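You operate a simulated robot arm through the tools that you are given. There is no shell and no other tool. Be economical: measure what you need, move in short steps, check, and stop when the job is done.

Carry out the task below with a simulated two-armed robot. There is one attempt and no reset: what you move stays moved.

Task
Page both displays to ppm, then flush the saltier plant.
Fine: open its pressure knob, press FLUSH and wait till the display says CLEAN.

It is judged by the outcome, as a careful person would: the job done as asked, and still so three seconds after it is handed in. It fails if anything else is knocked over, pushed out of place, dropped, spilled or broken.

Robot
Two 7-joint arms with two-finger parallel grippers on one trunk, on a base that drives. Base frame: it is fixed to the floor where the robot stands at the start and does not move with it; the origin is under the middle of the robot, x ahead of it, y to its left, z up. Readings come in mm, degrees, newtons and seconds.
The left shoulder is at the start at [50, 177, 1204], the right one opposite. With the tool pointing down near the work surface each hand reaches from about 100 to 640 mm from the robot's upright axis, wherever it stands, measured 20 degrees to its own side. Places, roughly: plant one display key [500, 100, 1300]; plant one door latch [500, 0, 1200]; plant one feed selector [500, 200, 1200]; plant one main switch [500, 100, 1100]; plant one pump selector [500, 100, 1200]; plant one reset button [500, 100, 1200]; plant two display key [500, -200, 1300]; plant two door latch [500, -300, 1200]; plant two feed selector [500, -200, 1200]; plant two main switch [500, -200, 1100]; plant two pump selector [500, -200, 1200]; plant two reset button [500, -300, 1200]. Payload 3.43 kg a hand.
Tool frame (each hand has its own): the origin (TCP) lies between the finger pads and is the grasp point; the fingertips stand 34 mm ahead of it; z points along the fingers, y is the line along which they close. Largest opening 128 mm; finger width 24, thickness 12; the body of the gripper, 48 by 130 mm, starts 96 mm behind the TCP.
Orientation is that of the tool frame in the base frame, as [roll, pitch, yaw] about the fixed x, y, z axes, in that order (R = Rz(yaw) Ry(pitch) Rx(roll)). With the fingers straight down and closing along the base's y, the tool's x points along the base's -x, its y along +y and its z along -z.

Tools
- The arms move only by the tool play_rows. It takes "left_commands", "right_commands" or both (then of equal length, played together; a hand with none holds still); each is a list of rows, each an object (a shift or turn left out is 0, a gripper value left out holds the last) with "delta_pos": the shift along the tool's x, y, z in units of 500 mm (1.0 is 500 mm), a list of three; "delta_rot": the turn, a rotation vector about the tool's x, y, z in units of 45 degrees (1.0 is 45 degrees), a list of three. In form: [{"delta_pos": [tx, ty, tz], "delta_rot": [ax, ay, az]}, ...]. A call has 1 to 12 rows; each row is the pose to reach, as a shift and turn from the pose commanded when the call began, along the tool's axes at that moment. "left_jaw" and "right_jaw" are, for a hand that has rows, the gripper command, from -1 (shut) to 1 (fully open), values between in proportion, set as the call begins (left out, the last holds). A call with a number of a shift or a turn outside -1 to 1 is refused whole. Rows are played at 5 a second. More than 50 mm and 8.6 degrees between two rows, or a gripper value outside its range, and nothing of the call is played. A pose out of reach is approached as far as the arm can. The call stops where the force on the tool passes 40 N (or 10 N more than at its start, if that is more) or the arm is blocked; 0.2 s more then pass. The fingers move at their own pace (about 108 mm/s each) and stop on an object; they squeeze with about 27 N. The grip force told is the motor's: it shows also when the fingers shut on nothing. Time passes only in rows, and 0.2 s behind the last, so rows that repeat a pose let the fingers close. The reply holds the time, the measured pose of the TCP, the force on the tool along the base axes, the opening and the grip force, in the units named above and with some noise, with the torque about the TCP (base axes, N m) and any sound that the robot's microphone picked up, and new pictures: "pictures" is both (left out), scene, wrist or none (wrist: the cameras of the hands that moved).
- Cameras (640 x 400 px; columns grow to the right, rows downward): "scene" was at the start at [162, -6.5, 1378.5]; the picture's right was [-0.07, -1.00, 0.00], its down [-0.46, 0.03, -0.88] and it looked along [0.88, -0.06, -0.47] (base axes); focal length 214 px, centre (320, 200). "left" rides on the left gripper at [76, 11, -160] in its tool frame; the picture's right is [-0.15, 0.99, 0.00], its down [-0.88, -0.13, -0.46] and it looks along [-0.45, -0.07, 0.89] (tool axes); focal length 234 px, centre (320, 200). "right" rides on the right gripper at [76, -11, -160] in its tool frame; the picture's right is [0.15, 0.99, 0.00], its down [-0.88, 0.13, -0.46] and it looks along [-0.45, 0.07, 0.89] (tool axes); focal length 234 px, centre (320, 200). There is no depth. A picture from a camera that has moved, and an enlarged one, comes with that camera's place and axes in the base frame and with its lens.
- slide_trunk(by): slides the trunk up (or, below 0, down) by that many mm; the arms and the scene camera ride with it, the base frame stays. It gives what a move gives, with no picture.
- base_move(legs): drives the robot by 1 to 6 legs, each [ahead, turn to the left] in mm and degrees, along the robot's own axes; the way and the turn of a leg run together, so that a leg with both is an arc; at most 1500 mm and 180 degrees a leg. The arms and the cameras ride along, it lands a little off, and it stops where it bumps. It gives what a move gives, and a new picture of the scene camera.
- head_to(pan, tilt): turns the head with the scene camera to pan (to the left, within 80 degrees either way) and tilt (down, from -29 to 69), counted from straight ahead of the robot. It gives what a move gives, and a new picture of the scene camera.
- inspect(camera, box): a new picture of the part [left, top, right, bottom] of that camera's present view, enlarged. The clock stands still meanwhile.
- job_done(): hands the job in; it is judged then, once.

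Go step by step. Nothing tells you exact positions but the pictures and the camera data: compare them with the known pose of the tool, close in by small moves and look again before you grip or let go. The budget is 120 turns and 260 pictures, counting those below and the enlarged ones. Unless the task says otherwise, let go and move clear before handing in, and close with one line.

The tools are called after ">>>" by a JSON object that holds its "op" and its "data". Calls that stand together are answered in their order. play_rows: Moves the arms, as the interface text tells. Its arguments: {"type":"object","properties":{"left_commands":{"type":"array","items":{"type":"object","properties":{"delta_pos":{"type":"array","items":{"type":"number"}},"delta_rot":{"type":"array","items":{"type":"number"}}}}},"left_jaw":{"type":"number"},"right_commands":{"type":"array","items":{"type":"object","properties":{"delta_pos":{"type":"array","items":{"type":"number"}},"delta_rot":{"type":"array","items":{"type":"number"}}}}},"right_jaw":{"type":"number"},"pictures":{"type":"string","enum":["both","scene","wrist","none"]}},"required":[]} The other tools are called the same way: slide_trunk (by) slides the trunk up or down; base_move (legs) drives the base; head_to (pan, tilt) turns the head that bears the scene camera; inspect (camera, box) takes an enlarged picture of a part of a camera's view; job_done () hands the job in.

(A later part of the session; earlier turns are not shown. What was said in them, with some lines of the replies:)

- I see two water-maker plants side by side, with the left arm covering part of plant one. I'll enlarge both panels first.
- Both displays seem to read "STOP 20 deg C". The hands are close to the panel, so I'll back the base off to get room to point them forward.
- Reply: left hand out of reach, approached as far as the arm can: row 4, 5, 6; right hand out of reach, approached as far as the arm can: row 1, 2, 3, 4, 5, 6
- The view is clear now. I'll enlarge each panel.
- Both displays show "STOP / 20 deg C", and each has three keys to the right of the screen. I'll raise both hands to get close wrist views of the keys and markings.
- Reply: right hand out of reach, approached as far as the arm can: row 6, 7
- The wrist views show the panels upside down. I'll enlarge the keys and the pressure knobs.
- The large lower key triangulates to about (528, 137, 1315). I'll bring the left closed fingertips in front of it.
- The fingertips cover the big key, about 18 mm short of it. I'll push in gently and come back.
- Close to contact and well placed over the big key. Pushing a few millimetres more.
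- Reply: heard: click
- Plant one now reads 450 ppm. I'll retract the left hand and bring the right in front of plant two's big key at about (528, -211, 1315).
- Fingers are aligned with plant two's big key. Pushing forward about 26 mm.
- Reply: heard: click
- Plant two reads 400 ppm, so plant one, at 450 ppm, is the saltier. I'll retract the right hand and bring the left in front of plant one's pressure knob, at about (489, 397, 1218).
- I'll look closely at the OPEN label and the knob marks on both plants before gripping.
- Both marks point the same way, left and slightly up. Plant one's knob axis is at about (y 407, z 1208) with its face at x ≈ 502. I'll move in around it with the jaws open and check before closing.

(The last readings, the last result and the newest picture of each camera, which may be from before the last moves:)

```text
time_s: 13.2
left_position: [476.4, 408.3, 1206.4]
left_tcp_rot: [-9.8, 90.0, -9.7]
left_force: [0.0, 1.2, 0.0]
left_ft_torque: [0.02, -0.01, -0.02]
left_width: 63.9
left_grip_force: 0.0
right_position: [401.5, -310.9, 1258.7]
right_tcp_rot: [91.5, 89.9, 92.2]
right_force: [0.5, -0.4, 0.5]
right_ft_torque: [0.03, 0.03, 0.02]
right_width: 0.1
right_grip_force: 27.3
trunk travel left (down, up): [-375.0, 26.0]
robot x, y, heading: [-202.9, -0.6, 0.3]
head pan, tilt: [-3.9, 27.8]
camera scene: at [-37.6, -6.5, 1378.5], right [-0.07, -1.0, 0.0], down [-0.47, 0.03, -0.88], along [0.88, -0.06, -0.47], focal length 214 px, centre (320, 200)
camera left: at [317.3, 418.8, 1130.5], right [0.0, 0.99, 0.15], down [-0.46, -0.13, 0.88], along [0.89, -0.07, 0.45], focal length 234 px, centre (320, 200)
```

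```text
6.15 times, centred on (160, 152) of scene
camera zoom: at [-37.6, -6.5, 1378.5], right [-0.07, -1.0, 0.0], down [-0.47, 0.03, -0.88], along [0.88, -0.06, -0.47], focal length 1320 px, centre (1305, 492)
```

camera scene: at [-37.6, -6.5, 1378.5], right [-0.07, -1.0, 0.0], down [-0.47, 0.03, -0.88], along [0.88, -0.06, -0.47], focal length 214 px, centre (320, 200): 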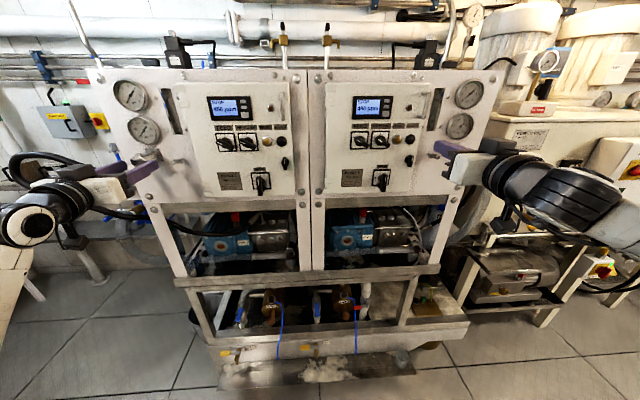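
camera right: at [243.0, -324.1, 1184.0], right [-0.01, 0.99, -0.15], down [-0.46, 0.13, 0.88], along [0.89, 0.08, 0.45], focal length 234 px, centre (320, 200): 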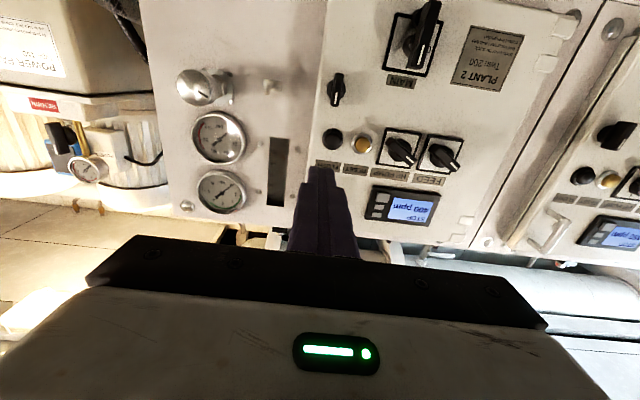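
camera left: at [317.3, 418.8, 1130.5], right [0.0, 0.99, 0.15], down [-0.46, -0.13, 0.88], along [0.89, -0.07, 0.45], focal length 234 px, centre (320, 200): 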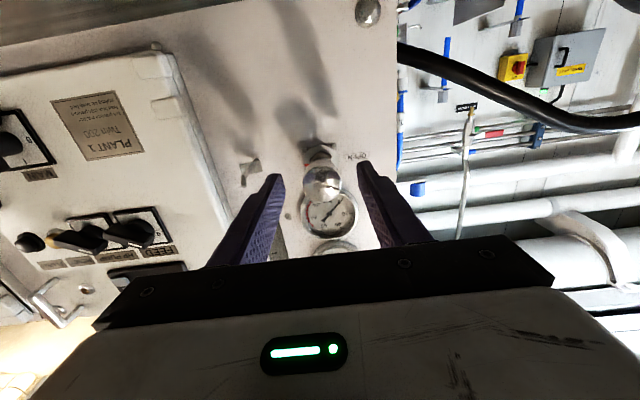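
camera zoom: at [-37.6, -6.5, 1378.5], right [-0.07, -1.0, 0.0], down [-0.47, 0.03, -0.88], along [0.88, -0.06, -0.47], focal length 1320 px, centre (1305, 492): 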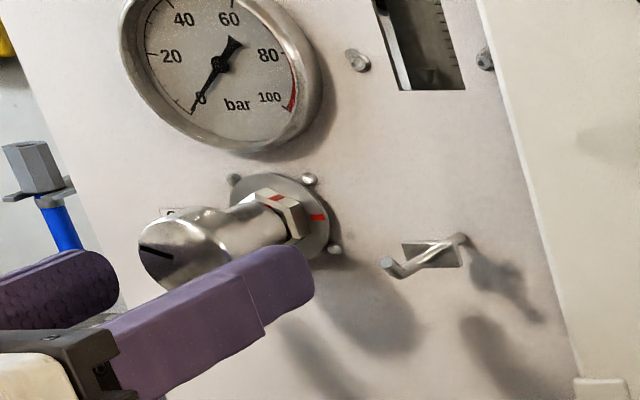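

The knob sits centred between the fingers. I'll pre-rotate the hand 45° clockwise for turning range, narrow the opening, then advance around the head.

>>> {"op": "play_rows", "data": {"left_commands": [{"delta_rot": [0, 0, 0.17]}, {"delta_rot": [0, 0, 0.34]}, {"delta_rot": [0, 0, 0.51]}, {"delta_rot": [0, 0, 0.68]}, {"delta_rot": [0, 0, 0.85]}, {"delta_rot": [0, 0, 1]}, {"delta_rot": [0, 0, 1], "delta_pos": [0, 0, 0.025]}, {"delta_rot": [0, 0, 1], "delta_pos": [0, 0, 0.05]}], "left_jaw": -0.2}}

>>> {"op": "inspect", "data": {"camera": "scene", "box": [110, 120, 210, 185]}}

```text
time_s: 15.0
left_position: [500.8, 407.5, 1207.7]
left_tcp_rot: [89.9, 44.9, 90.0]
left_force: [0.8, -0.6, 0.8]
left_ft_torque: [0.01, 0.01, 0.02]
left_width: 51.2
left_grip_force: 0.1
right_position: [401.4, -309.9, 1261.0]
right_tcp_rot: [79.5, 89.9, 80.0]
right_force: [0.4, 0.0, 0.3]
right_ft_torque: [0.0, 0.01, -0.02]
right_width: 0.0
right_grip_force: 26.6
trunk travel left (down, up): [-375.0, 26.0]
robot x, y, heading: [-205.3, -1.5, -0.1]
head pan, tilt: [-3.9, 27.8]
camera scene: at [-37.8, -6.5, 1378.5], right [-0.07, -1.0, 0.0], down [-0.46, 0.03, -0.88], along [0.88, -0.06, -0.47], focal length 214 px, centre (320, 200)
camera left: at [341.1, 468.7, 1162.0], right [0.0, 0.6, 0.8], down [-0.46, -0.72, 0.53], along [0.89, -0.37, 0.27], focal length 234 px, centre (320, 200)
```

scene: 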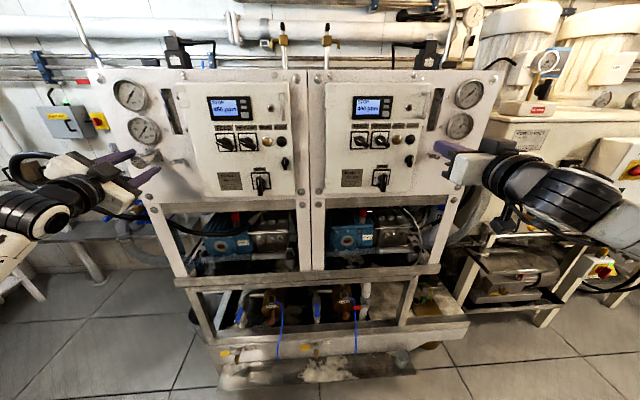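
left: 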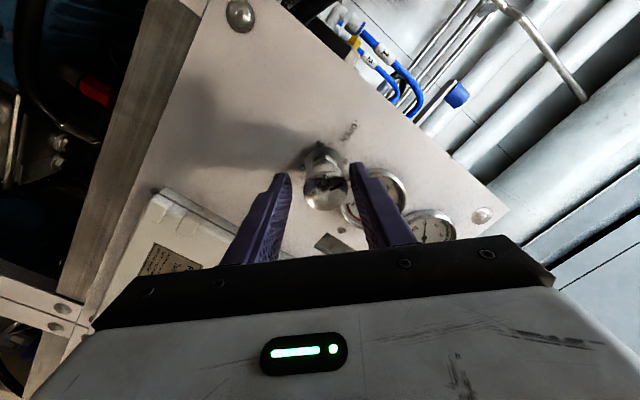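

```text
6.15 times, centred on (160, 152) of scene
camera zoom: at [-37.8, -6.5, 1378.5], right [-0.07, -1.0, 0.0], down [-0.46, 0.03, -0.88], along [0.88, -0.06, -0.47], focal length 1320 px, centre (1305, 492)
```

zoom: 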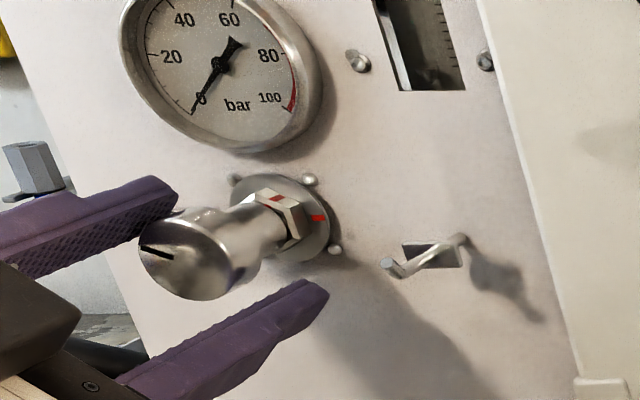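

Straddling the knob head nicely. Closing the grip.

>>> {"op": "play_rows", "data": {"left_commands": [{}, {}, {}], "left_jaw": -1, "pictures": "none"}}

>>> {"op": "play_rows", "data": {"left_commands": [{"delta_rot": [0, 0, -0.15]}, {"delta_rot": [0, 0, -0.3]}, {"delta_rot": [0, 0, -0.45]}, {"delta_rot": [0, 0, -0.6]}], "pictures": "none"}}

>>> {"op": "inspect", "data": {"camera": "scene", "box": [110, 120, 210, 185]}}

```text
time_s: 15.8
left_position: [499.6, 409.8, 1211.7]
left_tcp_rot: [89.5, 45.0, 89.9]
left_force: [10.9, 12.0, 15.6]
left_ft_torque: [-0.01, 0.76, 0.46]
left_width: 34.5
left_grip_force: 44.9
right_position: [402.2, -309.4, 1260.6]
right_tcp_rot: [50.1, 89.9, 50.7]
right_force: [-1.1, 0.0, -0.2]
right_ft_torque: [0.01, -0.01, 0.0]
right_width: 0.1
right_grip_force: 27.4
trunk travel left (down, up): [-375.0, 26.0]
robot x, y, heading: [-197.5, 1.1, -0.2]
head pan, tilt: [-3.9, 27.8]
```

```text
time_s: 16.8
left_position: [499.0, 409.0, 1210.9]
left_tcp_rot: [88.7, 72.3, 89.0]
left_force: [14.6, 14.5, 18.2]
left_ft_torque: [-0.04, 0.42, 0.24]
left_width: 34.7
left_grip_force: 45.2
right_position: [402.1, -309.3, 1259.4]
right_tcp_rot: [39.1, 90.0, 39.9]
right_force: [1.2, -0.2, -0.3]
right_ft_torque: [-0.02, 0.01, 0.0]
right_width: 0.1
right_grip_force: 26.6
trunk travel left (down, up): [-375.0, 26.0]
robot x, y, heading: [-198.7, -2.1, 0.0]
head pan, tilt: [-3.9, 27.8]
```

```text
6.15 times, centred on (160, 152) of scene
camera zoom: at [-37.9, -5.5, 1378.6], right [-0.07, -1.0, 0.0], down [-0.46, 0.03, -0.88], along [0.88, -0.06, -0.47], focal length 1320 px, centre (1305, 492)
```

zoom: 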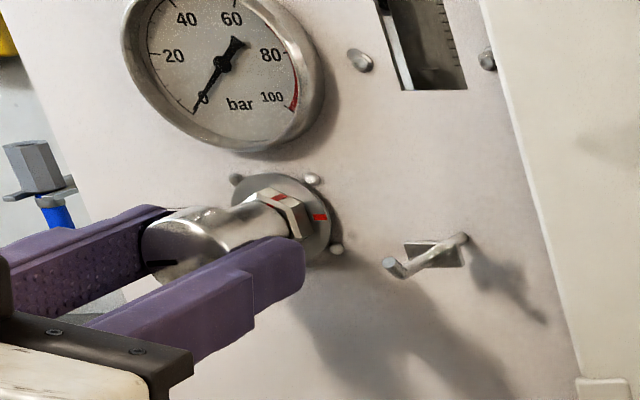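

The knob turns counter-clockwise easily. I'll continue, easing out the small sideways load.

>>> {"op": "play_rows", "data": {"left_commands": [{"delta_pos": [-0.0064, 0.0062, 0], "delta_rot": [0, 0, -0.15]}, {"delta_pos": [-0.0064, 0.0062, 0], "delta_rot": [0, 0, -0.3]}, {"delta_pos": [-0.0064, 0.0062, 0], "delta_rot": [0, 0, -0.45]}, {"delta_pos": [-0.0064, 0.0062, 0], "delta_rot": [0, 0, -0.6]}, {"delta_pos": [-0.0064, 0.0062, 0], "delta_rot": [0, 0, -0.75]}, {"delta_pos": [-0.0064, 0.0062, 0], "delta_rot": [0, 0, -0.9]}, {"delta_pos": [-0.0064, 0.0062, 0], "delta_rot": [0, 0, -1]}], "pictures": "none"}}

>>> {"op": "inspect", "data": {"camera": "scene", "box": [110, 120, 210, 185]}}

```text
time_s: 18.4
left_position: [500.1, 408.1, 1211.0]
left_tcp_rot: [-90.2, 62.9, -90.2]
left_force: [-6.1, 0.7, -1.7]
left_ft_torque: [0.43, 0.12, 0.03]
left_width: 34.4
left_grip_force: 45.1
right_position: [401.8, -311.5, 1260.6]
right_tcp_rot: [46.3, 89.9, 46.8]
right_force: [0.1, -0.4, 0.8]
right_ft_torque: [-0.01, 0.0, 0.0]
right_width: 0.0
right_grip_force: 27.5
trunk travel left (down, up): [-375.0, 26.0]
robot x, y, heading: [-198.6, 2.1, -0.1]
head pan, tilt: [-3.9, 27.8]
```

```text
6.15 times, centred on (160, 152) of scene
camera zoom: at [-38.4, -6.2, 1378.6], right [-0.07, -1.0, 0.0], down [-0.46, 0.03, -0.89], along [0.88, -0.06, -0.47], focal length 1320 px, centre (1305, 492)
```

zoom: 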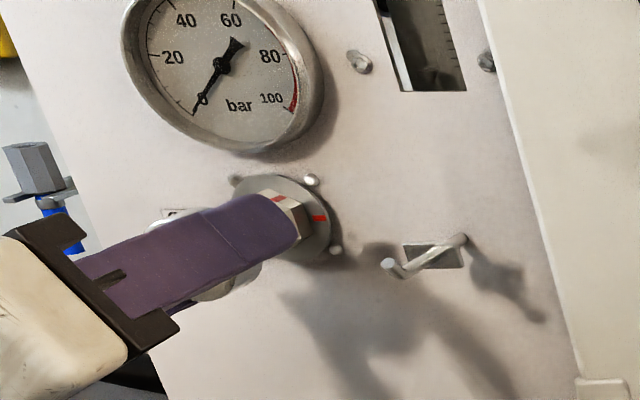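

Resistance about the axis is rising, 0.43 N m. I'll turn a little more to see if this is a stop.

>>> {"op": "play_rows", "data": {"left_commands": [{"delta_rot": [0, 0, -0.15]}, {"delta_rot": [0, 0, -0.3]}, {"delta_rot": [0, 0, -0.45]}], "pictures": "wrist"}}

>>> {"op": "inspect", "data": {"camera": "left", "box": [260, 100, 380, 200]}}

```text
time_s: 19.2
left_position: [499.3, 407.4, 1212.4]
left_tcp_rot: [-89.9, 42.6, -89.9]
left_force: [-3.6, 1.0, -0.2]
left_ft_torque: [0.54, -0.05, 0.11]
left_width: 34.9
left_grip_force: 45.6
right_position: [401.3, -309.8, 1261.1]
right_tcp_rot: [50.4, 89.9, 51.0]
right_force: [0.2, -0.1, 0.0]
right_ft_torque: [0.02, -0.03, -0.02]
right_width: 0.1
right_grip_force: 26.9
trunk travel left (down, up): [-375.0, 26.0]
robot x, y, heading: [-198.5, 0.1, -0.3]
head pan, tilt: [-3.9, 27.8]
camera left: at [341.1, 360.9, 1152.5], right [0.0, 0.78, -0.63], down [-0.46, 0.56, 0.69], along [0.89, 0.29, 0.36], focal length 234 px, centre (320, 200)
```

left: 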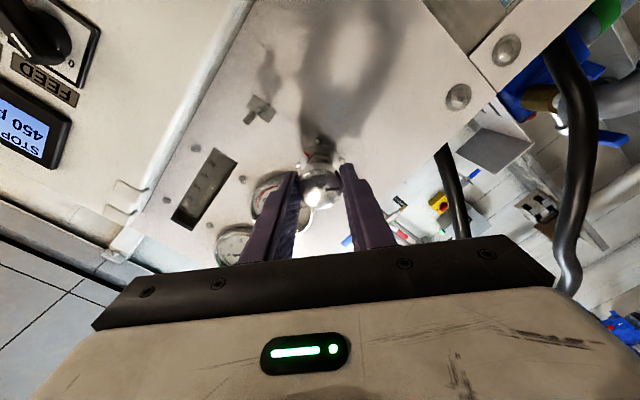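

```text
4.00 times, centred on (320, 150) of left
camera zoom: at [341.1, 360.9, 1152.5], right [0.0, 0.78, -0.63], down [-0.46, 0.56, 0.69], along [0.89, 0.29, 0.36], focal length 937 px, centre (320, 400)
```

zoom: 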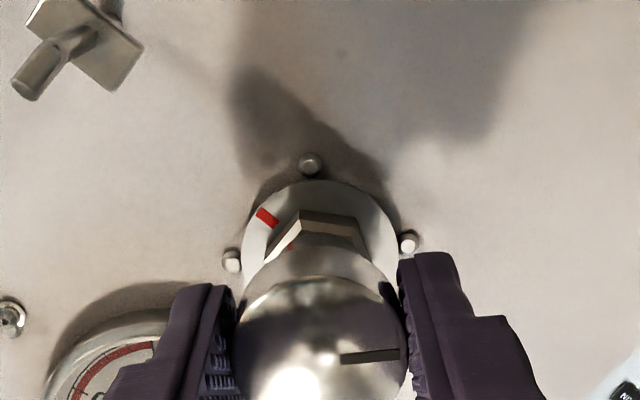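

The mark has turned about 57° while the hand turned 87°, so the grip slipped, perhaps at a stop. I'll loosen slightly, back off and look at the mark.

>>> {"op": "play_rows", "data": {"left_commands": [{}, {"delta_pos": [0, 0, -0.02]}, {"delta_pos": [0, 0, -0.1]}, {"delta_pos": [0, 0, -0.17]}], "left_jaw": -0.34, "pictures": "wrist"}}

>>> {"op": "inspect", "data": {"camera": "left", "box": [270, 100, 390, 175]}}

>>> {"op": "inspect", "data": {"camera": "scene", "box": [110, 120, 210, 185]}}

```text
time_s: 20.2
left_position: [413.2, 408.9, 1210.3]
left_tcp_rot: [-89.9, 42.7, -89.9]
left_force: [0.8, 0.6, -0.7]
left_ft_torque: [0.03, 0.02, -0.01]
left_width: 42.2
left_grip_force: 0.1
right_position: [401.2, -310.4, 1260.9]
right_tcp_rot: [56.7, 89.8, 57.3]
right_force: [0.1, 0.3, 0.9]
right_ft_torque: [-0.01, 0.0, 0.03]
right_width: 0.0
right_grip_force: 27.5
trunk travel left (down, up): [-375.0, 26.0]
robot x, y, heading: [-202.0, -0.7, -0.2]
head pan, tilt: [-3.9, 27.8]
camera left: at [254.0, 361.2, 1150.9], right [0.0, 0.78, -0.63], down [-0.46, 0.56, 0.69], along [0.89, 0.29, 0.36], focal length 234 px, centre (320, 200)
```

left: 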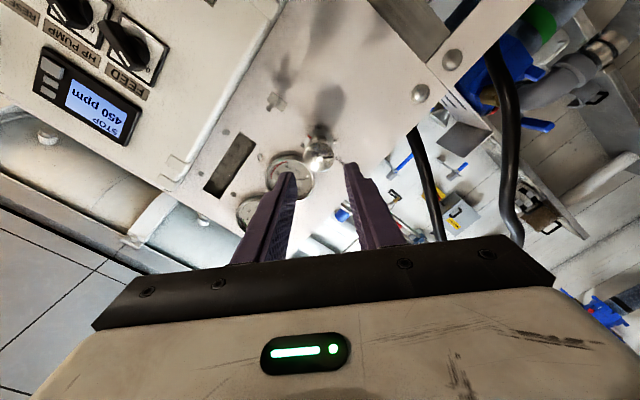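

```text
5.33 times, centred on (330, 138) of left
camera zoom: at [254.0, 361.2, 1150.9], right [0.0, 0.78, -0.63], down [-0.46, 0.56, 0.69], along [0.89, 0.29, 0.36], focal length 1249 px, centre (267, 533)
```

zoom: 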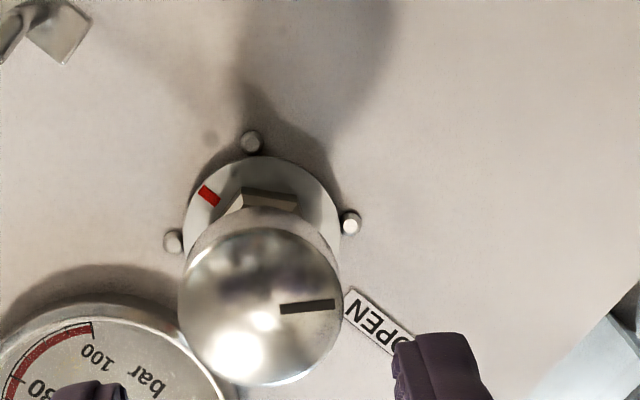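

```text
6.15 times, centred on (160, 152) of scene
camera zoom: at [-38.3, -6.5, 1378.6], right [-0.07, -1.0, 0.0], down [-0.46, 0.03, -0.89], along [0.88, -0.06, -0.47], focal length 1320 px, centre (1305, 492)
```

zoom: 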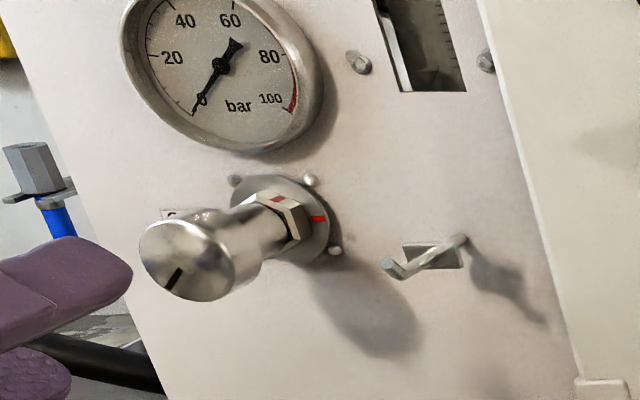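

The mark now points lower-left. I'll regrip at level and try another 45° counter-clockwise to confirm it's at the stop.

>>> {"op": "play_rows", "data": {"left_commands": [{"delta_rot": [0, 0, 0.17]}, {"delta_rot": [0, 0, 0.34]}, {"delta_rot": [0, 0, 0.51]}, {"delta_rot": [0, 0, 0.68]}, {"delta_rot": [0, 0, 0.85]}, {"delta_rot": [0, 0, 1]}, {"delta_rot": [0, 0, 1], "delta_pos": [0, 0, 0.08]}, {"delta_rot": [0, 0, 1], "delta_pos": [0, 0, 0.14]}, {"delta_rot": [0, 0, 1], "delta_pos": [0, 0, 0.18]}], "left_jaw": -0.2, "pictures": "none"}}

>>> {"op": "play_rows", "data": {"left_commands": [{}, {}, {}], "left_jaw": -1, "pictures": "none"}}

>>> {"op": "play_rows", "data": {"left_commands": [{"delta_rot": [0, 0, -0.1]}, {"delta_rot": [0, 0, -0.2]}, {"delta_rot": [0, 0, -0.3]}, {"delta_rot": [0, 0, -0.4]}], "pictures": "none"}}

>>> {"op": "play_rows", "data": {"left_commands": [{"delta_rot": [0, 0, -0.15]}, {"delta_rot": [0, 0, -0.3]}, {"delta_rot": [0, 0, -0.45]}, {"delta_rot": [0, 0, -0.6]}], "pictures": "wrist"}}

>>> {"op": "inspect", "data": {"camera": "left", "box": [260, 120, 380, 220]}}

```text
time_s: 22.2
left_position: [503.9, 410.4, 1212.0]
left_tcp_rot: [-88.8, 87.8, -88.8]
left_force: [0.1, 0.8, 0.6]
left_ft_torque: [0.02, 0.01, -0.01]
left_width: 51.1
left_grip_force: 0.0
right_position: [402.7, -308.9, 1260.9]
right_tcp_rot: [88.7, 89.9, 89.3]
right_force: [0.3, 0.7, -0.2]
right_ft_torque: [-0.02, 0.04, -0.01]
right_width: 0.0
right_grip_force: 27.6
trunk travel left (down, up): [-375.0, 26.0]
robot x, y, heading: [-198.9, 2.5, 0.1]
head pan, tilt: [-3.9, 27.8]
```

```text
time_s: 23.0
left_position: [503.5, 409.0, 1212.2]
left_tcp_rot: [-88.2, 87.7, -88.2]
left_force: [-0.4, -3.6, -1.1]
left_ft_torque: [-0.01, -0.35, -0.16]
left_width: 34.8
left_grip_force: 44.7
right_position: [402.6, -311.4, 1259.9]
right_tcp_rot: [78.2, 89.9, 78.9]
right_force: [0.0, 0.5, 0.5]
right_ft_torque: [-0.01, 0.02, 0.0]
right_width: 0.0
right_grip_force: 26.5
trunk travel left (down, up): [-375.0, 26.0]
robot x, y, heading: [-202.4, 0.7, 0.1]
head pan, tilt: [-3.9, 27.8]
```

```text
time_s: 24.0
left_position: [504.6, 409.5, 1212.1]
left_tcp_rot: [-89.6, 69.8, -89.6]
left_force: [-3.8, -1.7, -1.0]
left_ft_torque: [0.65, -0.17, -0.08]
left_width: 34.9
left_grip_force: 45.5
right_position: [401.5, -310.9, 1260.1]
right_tcp_rot: [60.3, 89.9, 60.7]
right_force: [-0.1, 0.0, 0.0]
right_ft_torque: [-0.02, -0.02, 0.02]
right_width: 0.0
right_grip_force: 27.1
trunk travel left (down, up): [-375.0, 26.0]
robot x, y, heading: [-200.2, -2.4, 0.0]
head pan, tilt: [-3.9, 27.8]
```

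```text
time_s: 25.0
left_position: [504.4, 408.3, 1212.3]
left_tcp_rot: [-89.9, 42.7, -89.9]
left_force: [1.0, -2.3, -0.6]
left_ft_torque: [0.51, -0.11, 0.13]
left_width: 34.4
left_grip_force: 45.0
right_position: [402.6, -311.7, 1260.5]
right_tcp_rot: [78.3, 89.9, 78.7]
right_force: [-0.1, -0.5, -0.6]
right_ft_torque: [0.01, 0.02, 0.02]
right_width: 0.0
right_grip_force: 26.7
trunk travel left (down, up): [-375.0, 26.0]
robot x, y, heading: [-198.8, 3.3, 0.3]
head pan, tilt: [-3.9, 27.8]
camera left: at [345.8, 360.2, 1151.9], right [0.0, 0.78, -0.63], down [-0.46, 0.56, 0.69], along [0.89, 0.29, 0.36], focal length 234 px, centre (320, 200)
```

left: 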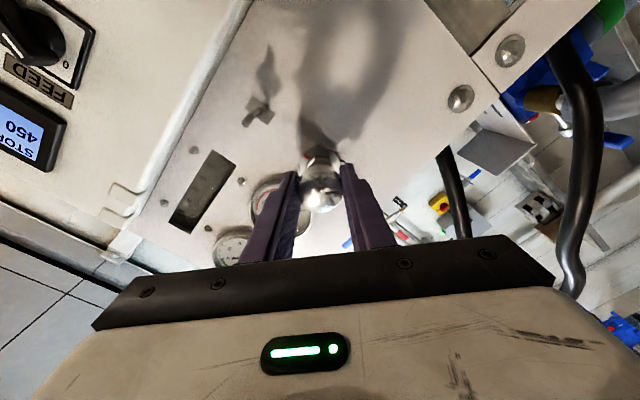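

```text
4.00 times, centred on (320, 170) of left
camera zoom: at [345.8, 360.2, 1151.9], right [0.0, 0.78, -0.63], down [-0.46, 0.56, 0.69], along [0.89, 0.29, 0.36], focal length 937 px, centre (320, 320)
```

zoom: 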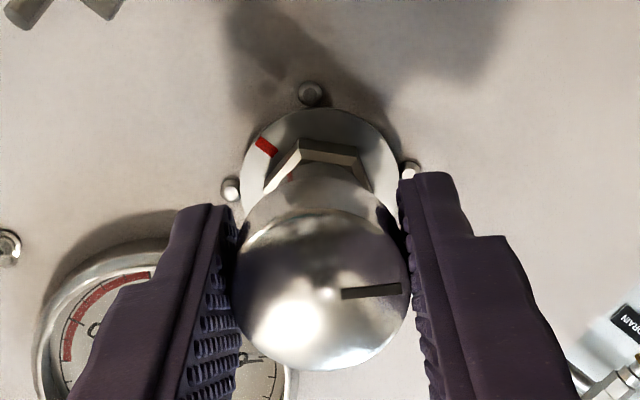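

The mark did not move and the knob is hard against its counter-clockwise stop, so I take it as fully open. I'll release, back off and level the hand.

>>> {"op": "play_rows", "data": {"left_commands": [{}, {"delta_pos": [0, 0, -0.02]}, {"delta_pos": [0, 0, -0.1]}, {"delta_pos": [0, 0, -0.19]}, {"delta_rot": [0, 0, 0.17], "delta_pos": [0, 0, -0.2]}, {"delta_rot": [0, 0, 0.34], "delta_pos": [0, 0, -0.2]}, {"delta_rot": [0, 0, 0.51], "delta_pos": [0, 0, -0.2]}, {"delta_rot": [0, 0, 0.68], "delta_pos": [0, 0, -0.2]}, {"delta_rot": [0, 0, 0.85], "delta_pos": [0, 0, -0.2]}, {"delta_rot": [0, 0, 1], "delta_pos": [0, 0, -0.2]}], "left_jaw": -0.34, "pictures": "none"}}

>>> {"op": "play_rows", "data": {"left_commands": [{"delta_pos": [-0.01, -0.09, 0]}, {"delta_pos": [-0.02, -0.18, 0]}, {"delta_pos": [-0.03, -0.27, 0.0]}, {"delta_pos": [-0.04, -0.36, 0.0]}, {"delta_pos": [-0.05, -0.45, 0.0]}, {"delta_pos": [-0.06, -0.54, 0.0]}, {"delta_pos": [-0.07, -0.63, 0.02]}, {"delta_pos": [-0.07, -0.706, 0.06], "delta_rot": [0, 0, 0.04]}, {"delta_pos": [-0.07, -0.706, 0.12], "delta_rot": [0, 0, 0.04]}], "left_jaw": -1}}

>>> {"op": "inspect", "data": {"camera": "scene", "box": [110, 70, 310, 200]}}

>>> {"op": "inspect", "data": {"camera": "left", "box": [240, 80, 400, 180]}}

```text
time_s: 27.2
left_position: [405.0, 407.8, 1211.3]
left_tcp_rot: [-88.3, 88.0, -88.3]
left_force: [0.1, -0.2, 0.2]
left_ft_torque: [0.01, -0.04, 0.0]
left_width: 42.3
left_grip_force: 0.1
right_position: [401.9, -309.9, 1260.2]
right_tcp_rot: [70.0, 89.8, 70.8]
right_force: [-0.7, 0.4, 0.7]
right_ft_torque: [-0.01, -0.03, -0.01]
right_width: 0.0
right_grip_force: 27.0
trunk travel left (down, up): [-375.0, 26.0]
robot x, y, heading: [-198.5, -2.0, -0.1]
head pan, tilt: [-3.9, 27.8]
```

```text
time_s: 29.2
left_position: [466.3, 55.2, 1262.6]
left_tcp_rot: [-87.5, 89.6, -87.5]
left_force: [-0.2, -0.4, -0.1]
left_ft_torque: [0.0, -0.05, 0.01]
left_width: 0.0
left_grip_force: 26.7
right_position: [402.1, -309.8, 1260.1]
right_tcp_rot: [89.6, 89.9, 90.0]
right_force: [-0.8, -0.1, 0.0]
right_ft_torque: [-0.04, 0.0, 0.0]
right_width: 0.3
right_grip_force: 27.0
trunk travel left (down, up): [-375.0, 26.0]
robot x, y, heading: [-197.7, 2.4, -0.1]
head pan, tilt: [-3.9, 27.8]
camera scene: at [-37.5, -6.3, 1378.5], right [-0.07, -1.0, 0.0], down [-0.47, 0.03, -0.88], along [0.88, -0.06, -0.47], focal length 214 px, centre (320, 200)
camera left: at [306.5, 66.6, 1185.0], right [0.0, 0.99, 0.14], down [-0.46, -0.12, 0.88], along [0.89, -0.06, 0.45], focal length 234 px, centre (320, 200)
```

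scene: 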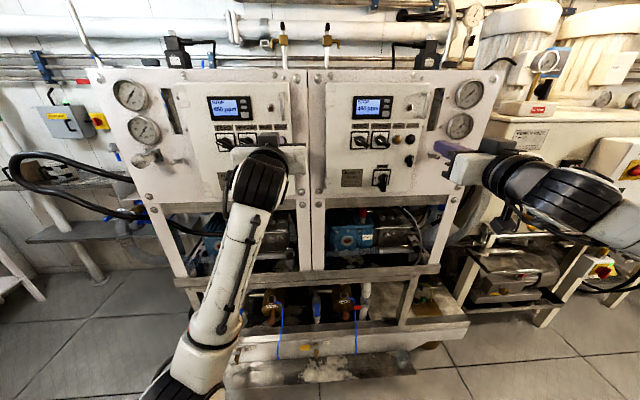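
left: 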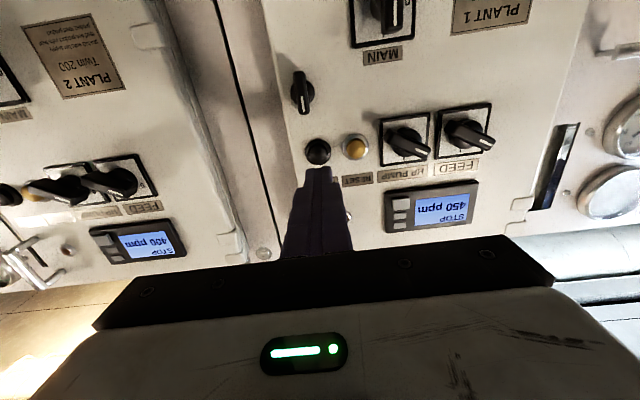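

```text
3.08 times, centred on (210, 135) of scene
camera zoom: at [-37.5, -6.3, 1378.5], right [-0.07, -1.0, 0.0], down [-0.47, 0.03, -0.88], along [0.88, -0.06, -0.47], focal length 660 px, centre (658, 400)
```

zoom: 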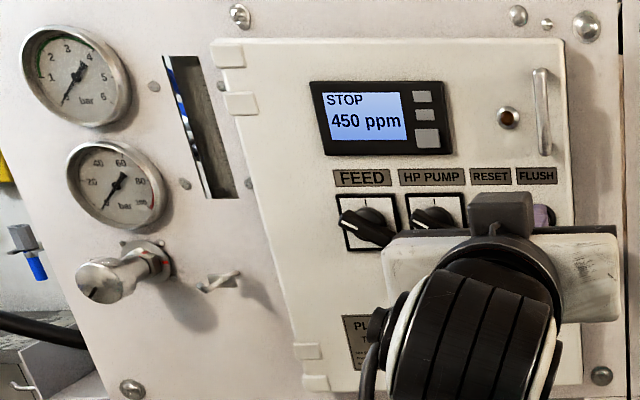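

```text
4.00 times, centred on (320, 130) of left
camera zoom: at [306.5, 66.6, 1185.0], right [0.0, 0.99, 0.14], down [-0.46, -0.12, 0.88], along [0.89, -0.06, 0.45], focal length 937 px, centre (320, 480)
```

zoom: 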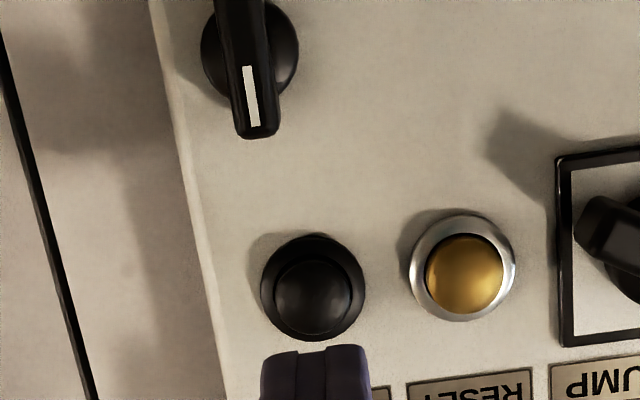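

The FLUSH button is at about (536, 56, 1248), and I'm 14 mm too high. I'll lower the hand, then press.

>>> {"op": "play_rows", "data": {"left_commands": [{"delta_pos": [0.03, 0.003, 0]}, {"delta_pos": [0.03, 0.003, 0.03]}, {"delta_pos": [0.03, 0.003, 0.056]}], "pictures": "wrist"}}

>>> {"op": "inspect", "data": {"camera": "left", "box": [240, 100, 400, 200]}}

```text
time_s: 30.0
left_position: [493.4, 59.9, 1245.5]
left_tcp_rot: [-83.0, 89.4, -83.1]
left_force: [0.9, 0.2, -0.3]
left_ft_torque: [0.03, 0.01, -0.01]
left_width: 0.3
left_grip_force: 27.1
right_position: [401.6, -310.0, 1260.4]
right_tcp_rot: [78.5, 90.0, 79.0]
right_force: [0.0, -0.2, 0.1]
right_ft_torque: [-0.02, 0.03, 0.01]
right_width: 0.0
right_grip_force: 27.1
trunk travel left (down, up): [-375.0, 26.0]
robot x, y, heading: [-198.7, -1.2, -0.2]
head pan, tilt: [-3.9, 27.8]
camera left: at [333.6, 69.5, 1169.7], right [0.0, 0.99, 0.14], down [-0.46, -0.12, 0.88], along [0.89, -0.06, 0.45], focal length 234 px, centre (320, 200)
```

left: 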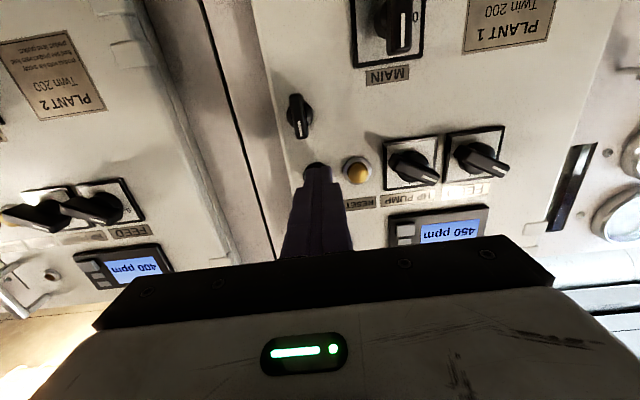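

```text
4.00 times, centred on (320, 150) of left
camera zoom: at [333.6, 69.5, 1169.7], right [0.0, 0.99, 0.14], down [-0.46, -0.12, 0.88], along [0.89, -0.06, 0.45], focal length 937 px, centre (320, 400)
```

zoom: 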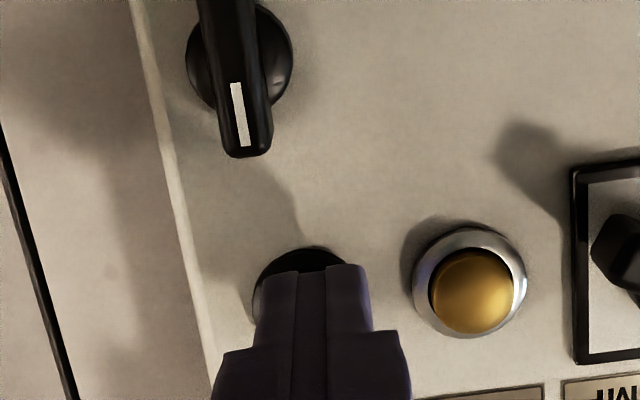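

Well aligned, just 2.5 mm to one side. Pressing FLUSH.

>>> {"op": "play_rows", "data": {"left_commands": [{"delta_pos": [0, -0.005, 0.01]}, {"delta_pos": [0, -0.005, 0.018]}, {"delta_pos": [0, -0.005, 0.024]}, {"delta_pos": [0, -0.005, 0.03]}], "pictures": "wrist"}}

>>> {"op": "inspect", "data": {"camera": "scene", "box": [110, 70, 310, 200]}}

```text
time_s: 31.0
left_position: [506.1, 58.5, 1243.8]
left_tcp_rot: [71.0, 89.6, 71.4]
left_force: [-23.9, -11.9, -1.2]
left_ft_torque: [-0.01, -0.05, -0.38]
left_width: 0.0
left_grip_force: 26.6
right_position: [396.9, -312.3, 1262.8]
right_tcp_rot: [35.5, 89.6, 36.0]
right_force: [-1.0, -0.5, 0.8]
right_ft_torque: [0.01, -0.01, -0.01]
right_width: 0.0
right_grip_force: 27.2
trunk travel left (down, up): [-375.0, 26.0]
robot x, y, heading: [-203.6, 1.2, -0.2]
head pan, tilt: [-3.9, 27.8]
heard: click
camera left: at [346.6, 69.0, 1167.9], right [-0.01, 0.99, 0.15], down [-0.46, -0.14, 0.88], along [0.89, -0.07, 0.45], focal length 234 px, centre (320, 200)
```

left: 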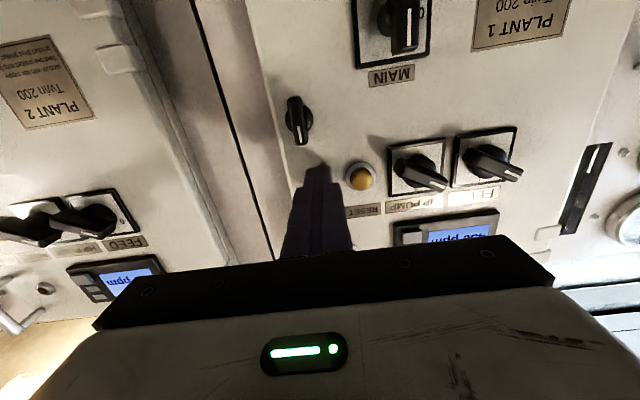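

```text
3.08 times, centred on (210, 135) of scene
camera zoom: at [-42.2, -8.7, 1379.1], right [-0.07, -1.0, 0.0], down [-0.46, 0.03, -0.89], along [0.88, -0.06, -0.46], focal length 660 px, centre (658, 400)
```

zoom: 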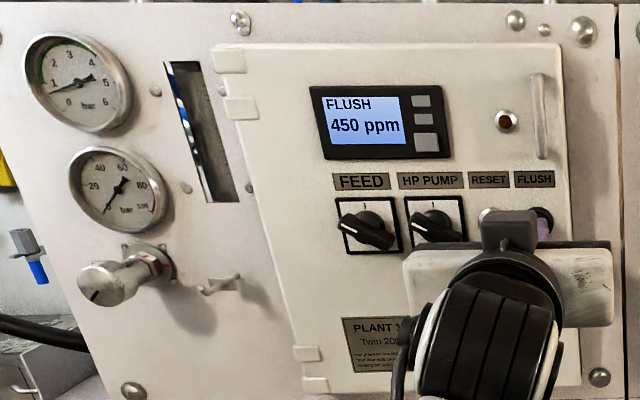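

FLUSH is running: feed pressure is about 1 bar and the high-pressure gauge reads 0, so the knob is open. I'll back the hand off and wait for CLEAN.

>>> {"op": "play_rows", "data": {"left_commands": [{"delta_pos": [0, 0, -0.04]}, {"delta_pos": [0, 0, -0.12]}, {"delta_pos": [0, 0, -0.2]}, {"delta_pos": [0, 0, -0.22]}, {"delta_pos": [0, 0, -0.22]}, {"delta_pos": [0, 0, -0.22]}, {"delta_pos": [0, 0, -0.22]}, {"delta_pos": [0, 0, -0.22]}, {"delta_pos": [0, 0, -0.22]}, {"delta_pos": [0, 0, -0.22]}, {"delta_pos": [0, 0, -0.22]}, {"delta_pos": [0, 0, -0.22]}], "pictures": "none"}}

>>> {"op": "inspect", "data": {"camera": "scene", "box": [110, 70, 310, 200]}}

```text
time_s: 33.6
left_position: [404.2, 73.7, 1232.0]
left_tcp_rot: [91.9, 87.5, 93.8]
left_force: [0.0, 0.3, -0.2]
left_ft_torque: [0.0, 0.03, 0.0]
left_width: 0.0
left_grip_force: 26.9
right_position: [401.9, -311.3, 1260.5]
right_tcp_rot: [70.8, 89.9, 71.5]
right_force: [0.1, -0.2, 0.7]
right_ft_torque: [0.01, 0.02, 0.02]
right_width: 0.0
right_grip_force: 27.0
trunk travel left (down, up): [-375.0, 26.0]
robot x, y, heading: [-202.2, -1.2, -0.1]
head pan, tilt: [-3.9, 27.8]
```

```text
3.08 times, centred on (210, 135) of scene
camera zoom: at [-37.9, -6.5, 1378.5], right [-0.07, -1.0, 0.0], down [-0.46, 0.03, -0.88], along [0.88, -0.06, -0.47], focal length 660 px, centre (658, 400)
```

zoom: 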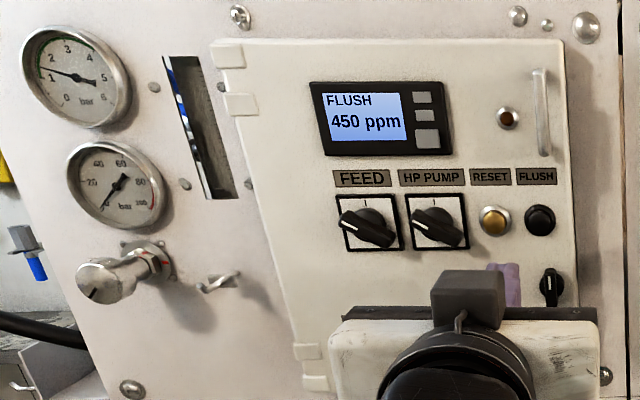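

Still flushing. I'll wait.

>>> {"op": "play_rows", "data": {"left_commands": [{}, {}, {}, {}, {}, {}, {}, {}, {}, {}, {}, {}], "pictures": "none"}}

>>> {"op": "play_rows", "data": {"left_commands": [{}, {}, {}, {}, {}, {}, {}, {}, {}, {}, {}, {}], "pictures": "none"}}

>>> {"op": "play_rows", "data": {"left_commands": [{}, {}, {}, {}, {}, {}, {}, {}, {}, {}, {}, {}], "pictures": "none"}}

>>> {"op": "inspect", "data": {"camera": "scene", "box": [110, 70, 310, 200]}}

```text
time_s: 36.2
left_position: [405.0, 73.9, 1232.1]
left_tcp_rot: [93.6, 87.4, 95.7]
left_force: [0.2, -1.0, -0.6]
left_ft_torque: [-0.01, 0.02, -0.02]
left_width: 0.2
left_grip_force: 27.1
right_position: [401.5, -310.1, 1258.9]
right_tcp_rot: [72.3, 89.9, 73.0]
right_force: [0.1, 0.0, -0.2]
right_ft_torque: [0.0, 0.02, 0.02]
right_width: 0.0
right_grip_force: 26.4
trunk travel left (down, up): [-375.0, 26.0]
robot x, y, heading: [-199.4, -2.7, 0.0]
head pan, tilt: [-3.9, 27.8]
```

```text
time_s: 38.8
left_position: [405.2, 74.5, 1231.6]
left_tcp_rot: [93.5, 87.4, 95.6]
left_force: [-1.2, 0.4, -0.5]
left_ft_torque: [0.01, 0.01, -0.02]
left_width: 0.0
left_grip_force: 27.1
right_position: [401.1, -311.1, 1259.9]
right_tcp_rot: [72.4, 89.9, 72.9]
right_force: [0.1, 0.6, -0.9]
right_ft_torque: [-0.02, 0.01, -0.01]
right_width: 0.1
right_grip_force: 27.2
trunk travel left (down, up): [-375.0, 26.0]
robot x, y, heading: [-199.5, 1.3, -0.1]
head pan, tilt: [-3.9, 27.8]
```

```text
time_s: 41.4
left_position: [404.6, 73.2, 1231.9]
left_tcp_rot: [93.5, 87.5, 95.6]
left_force: [0.7, -0.6, 0.4]
left_ft_torque: [0.02, -0.01, 0.02]
left_width: 0.1
left_grip_force: 26.7
right_position: [402.0, -311.0, 1260.4]
right_tcp_rot: [73.3, 89.9, 73.9]
right_force: [0.5, -0.6, 0.0]
right_ft_torque: [-0.02, 0.0, -0.01]
right_width: 0.1
right_grip_force: 27.0
trunk travel left (down, up): [-375.0, 26.0]
robot x, y, heading: [-200.2, -1.5, -0.1]
head pan, tilt: [-3.9, 27.8]
```

```text
3.08 times, centred on (210, 135) of scene
camera zoom: at [-37.9, -6.5, 1378.5], right [-0.07, -1.0, 0.0], down [-0.46, 0.03, -0.88], along [0.88, -0.06, -0.47], focal length 660 px, centre (658, 400)
```

zoom: 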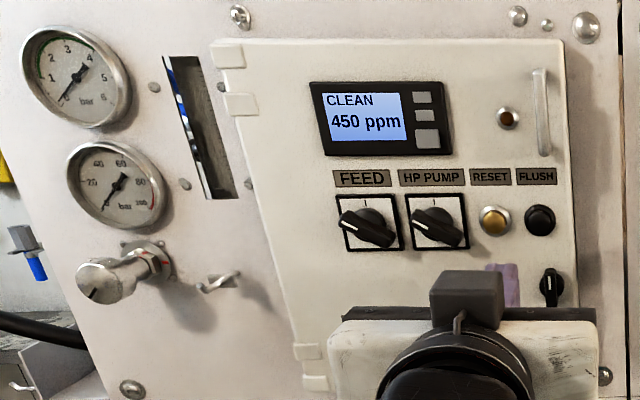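

The display reads CLEAN / 450 ppm. I'll check plant two once more before handing in.

>>> {"op": "inspect", "data": {"camera": "scene", "box": [310, 70, 510, 200]}}

```text
3.08 times, centred on (410, 135) of scene
camera zoom: at [-37.9, -6.5, 1378.5], right [-0.07, -1.0, 0.0], down [-0.46, 0.03, -0.88], along [0.88, -0.06, -0.47], focal length 660 px, centre (43, 400)
```

zoom: 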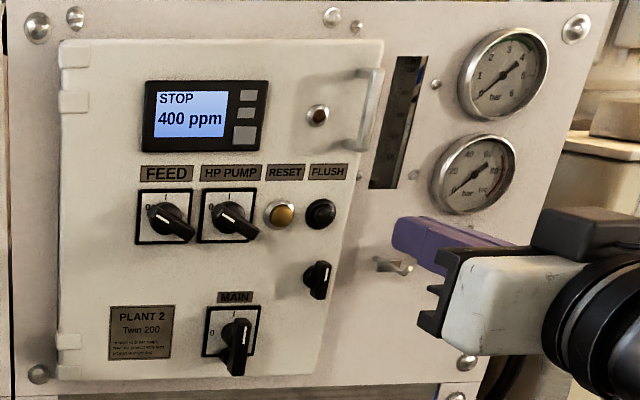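

Plant two still shows STOP / 400 ppm, plant one shows CLEAN / 450 ppm, and both hands are clear. I'm handing in.

>>> {"op": "job_done", "data": {}}

```text
The job is handed in.
```

Both displays are on ppm, and the saltier plant, plant one (450 ppm against 400), was flushed with its pressure knob open until its display read CLEAN.
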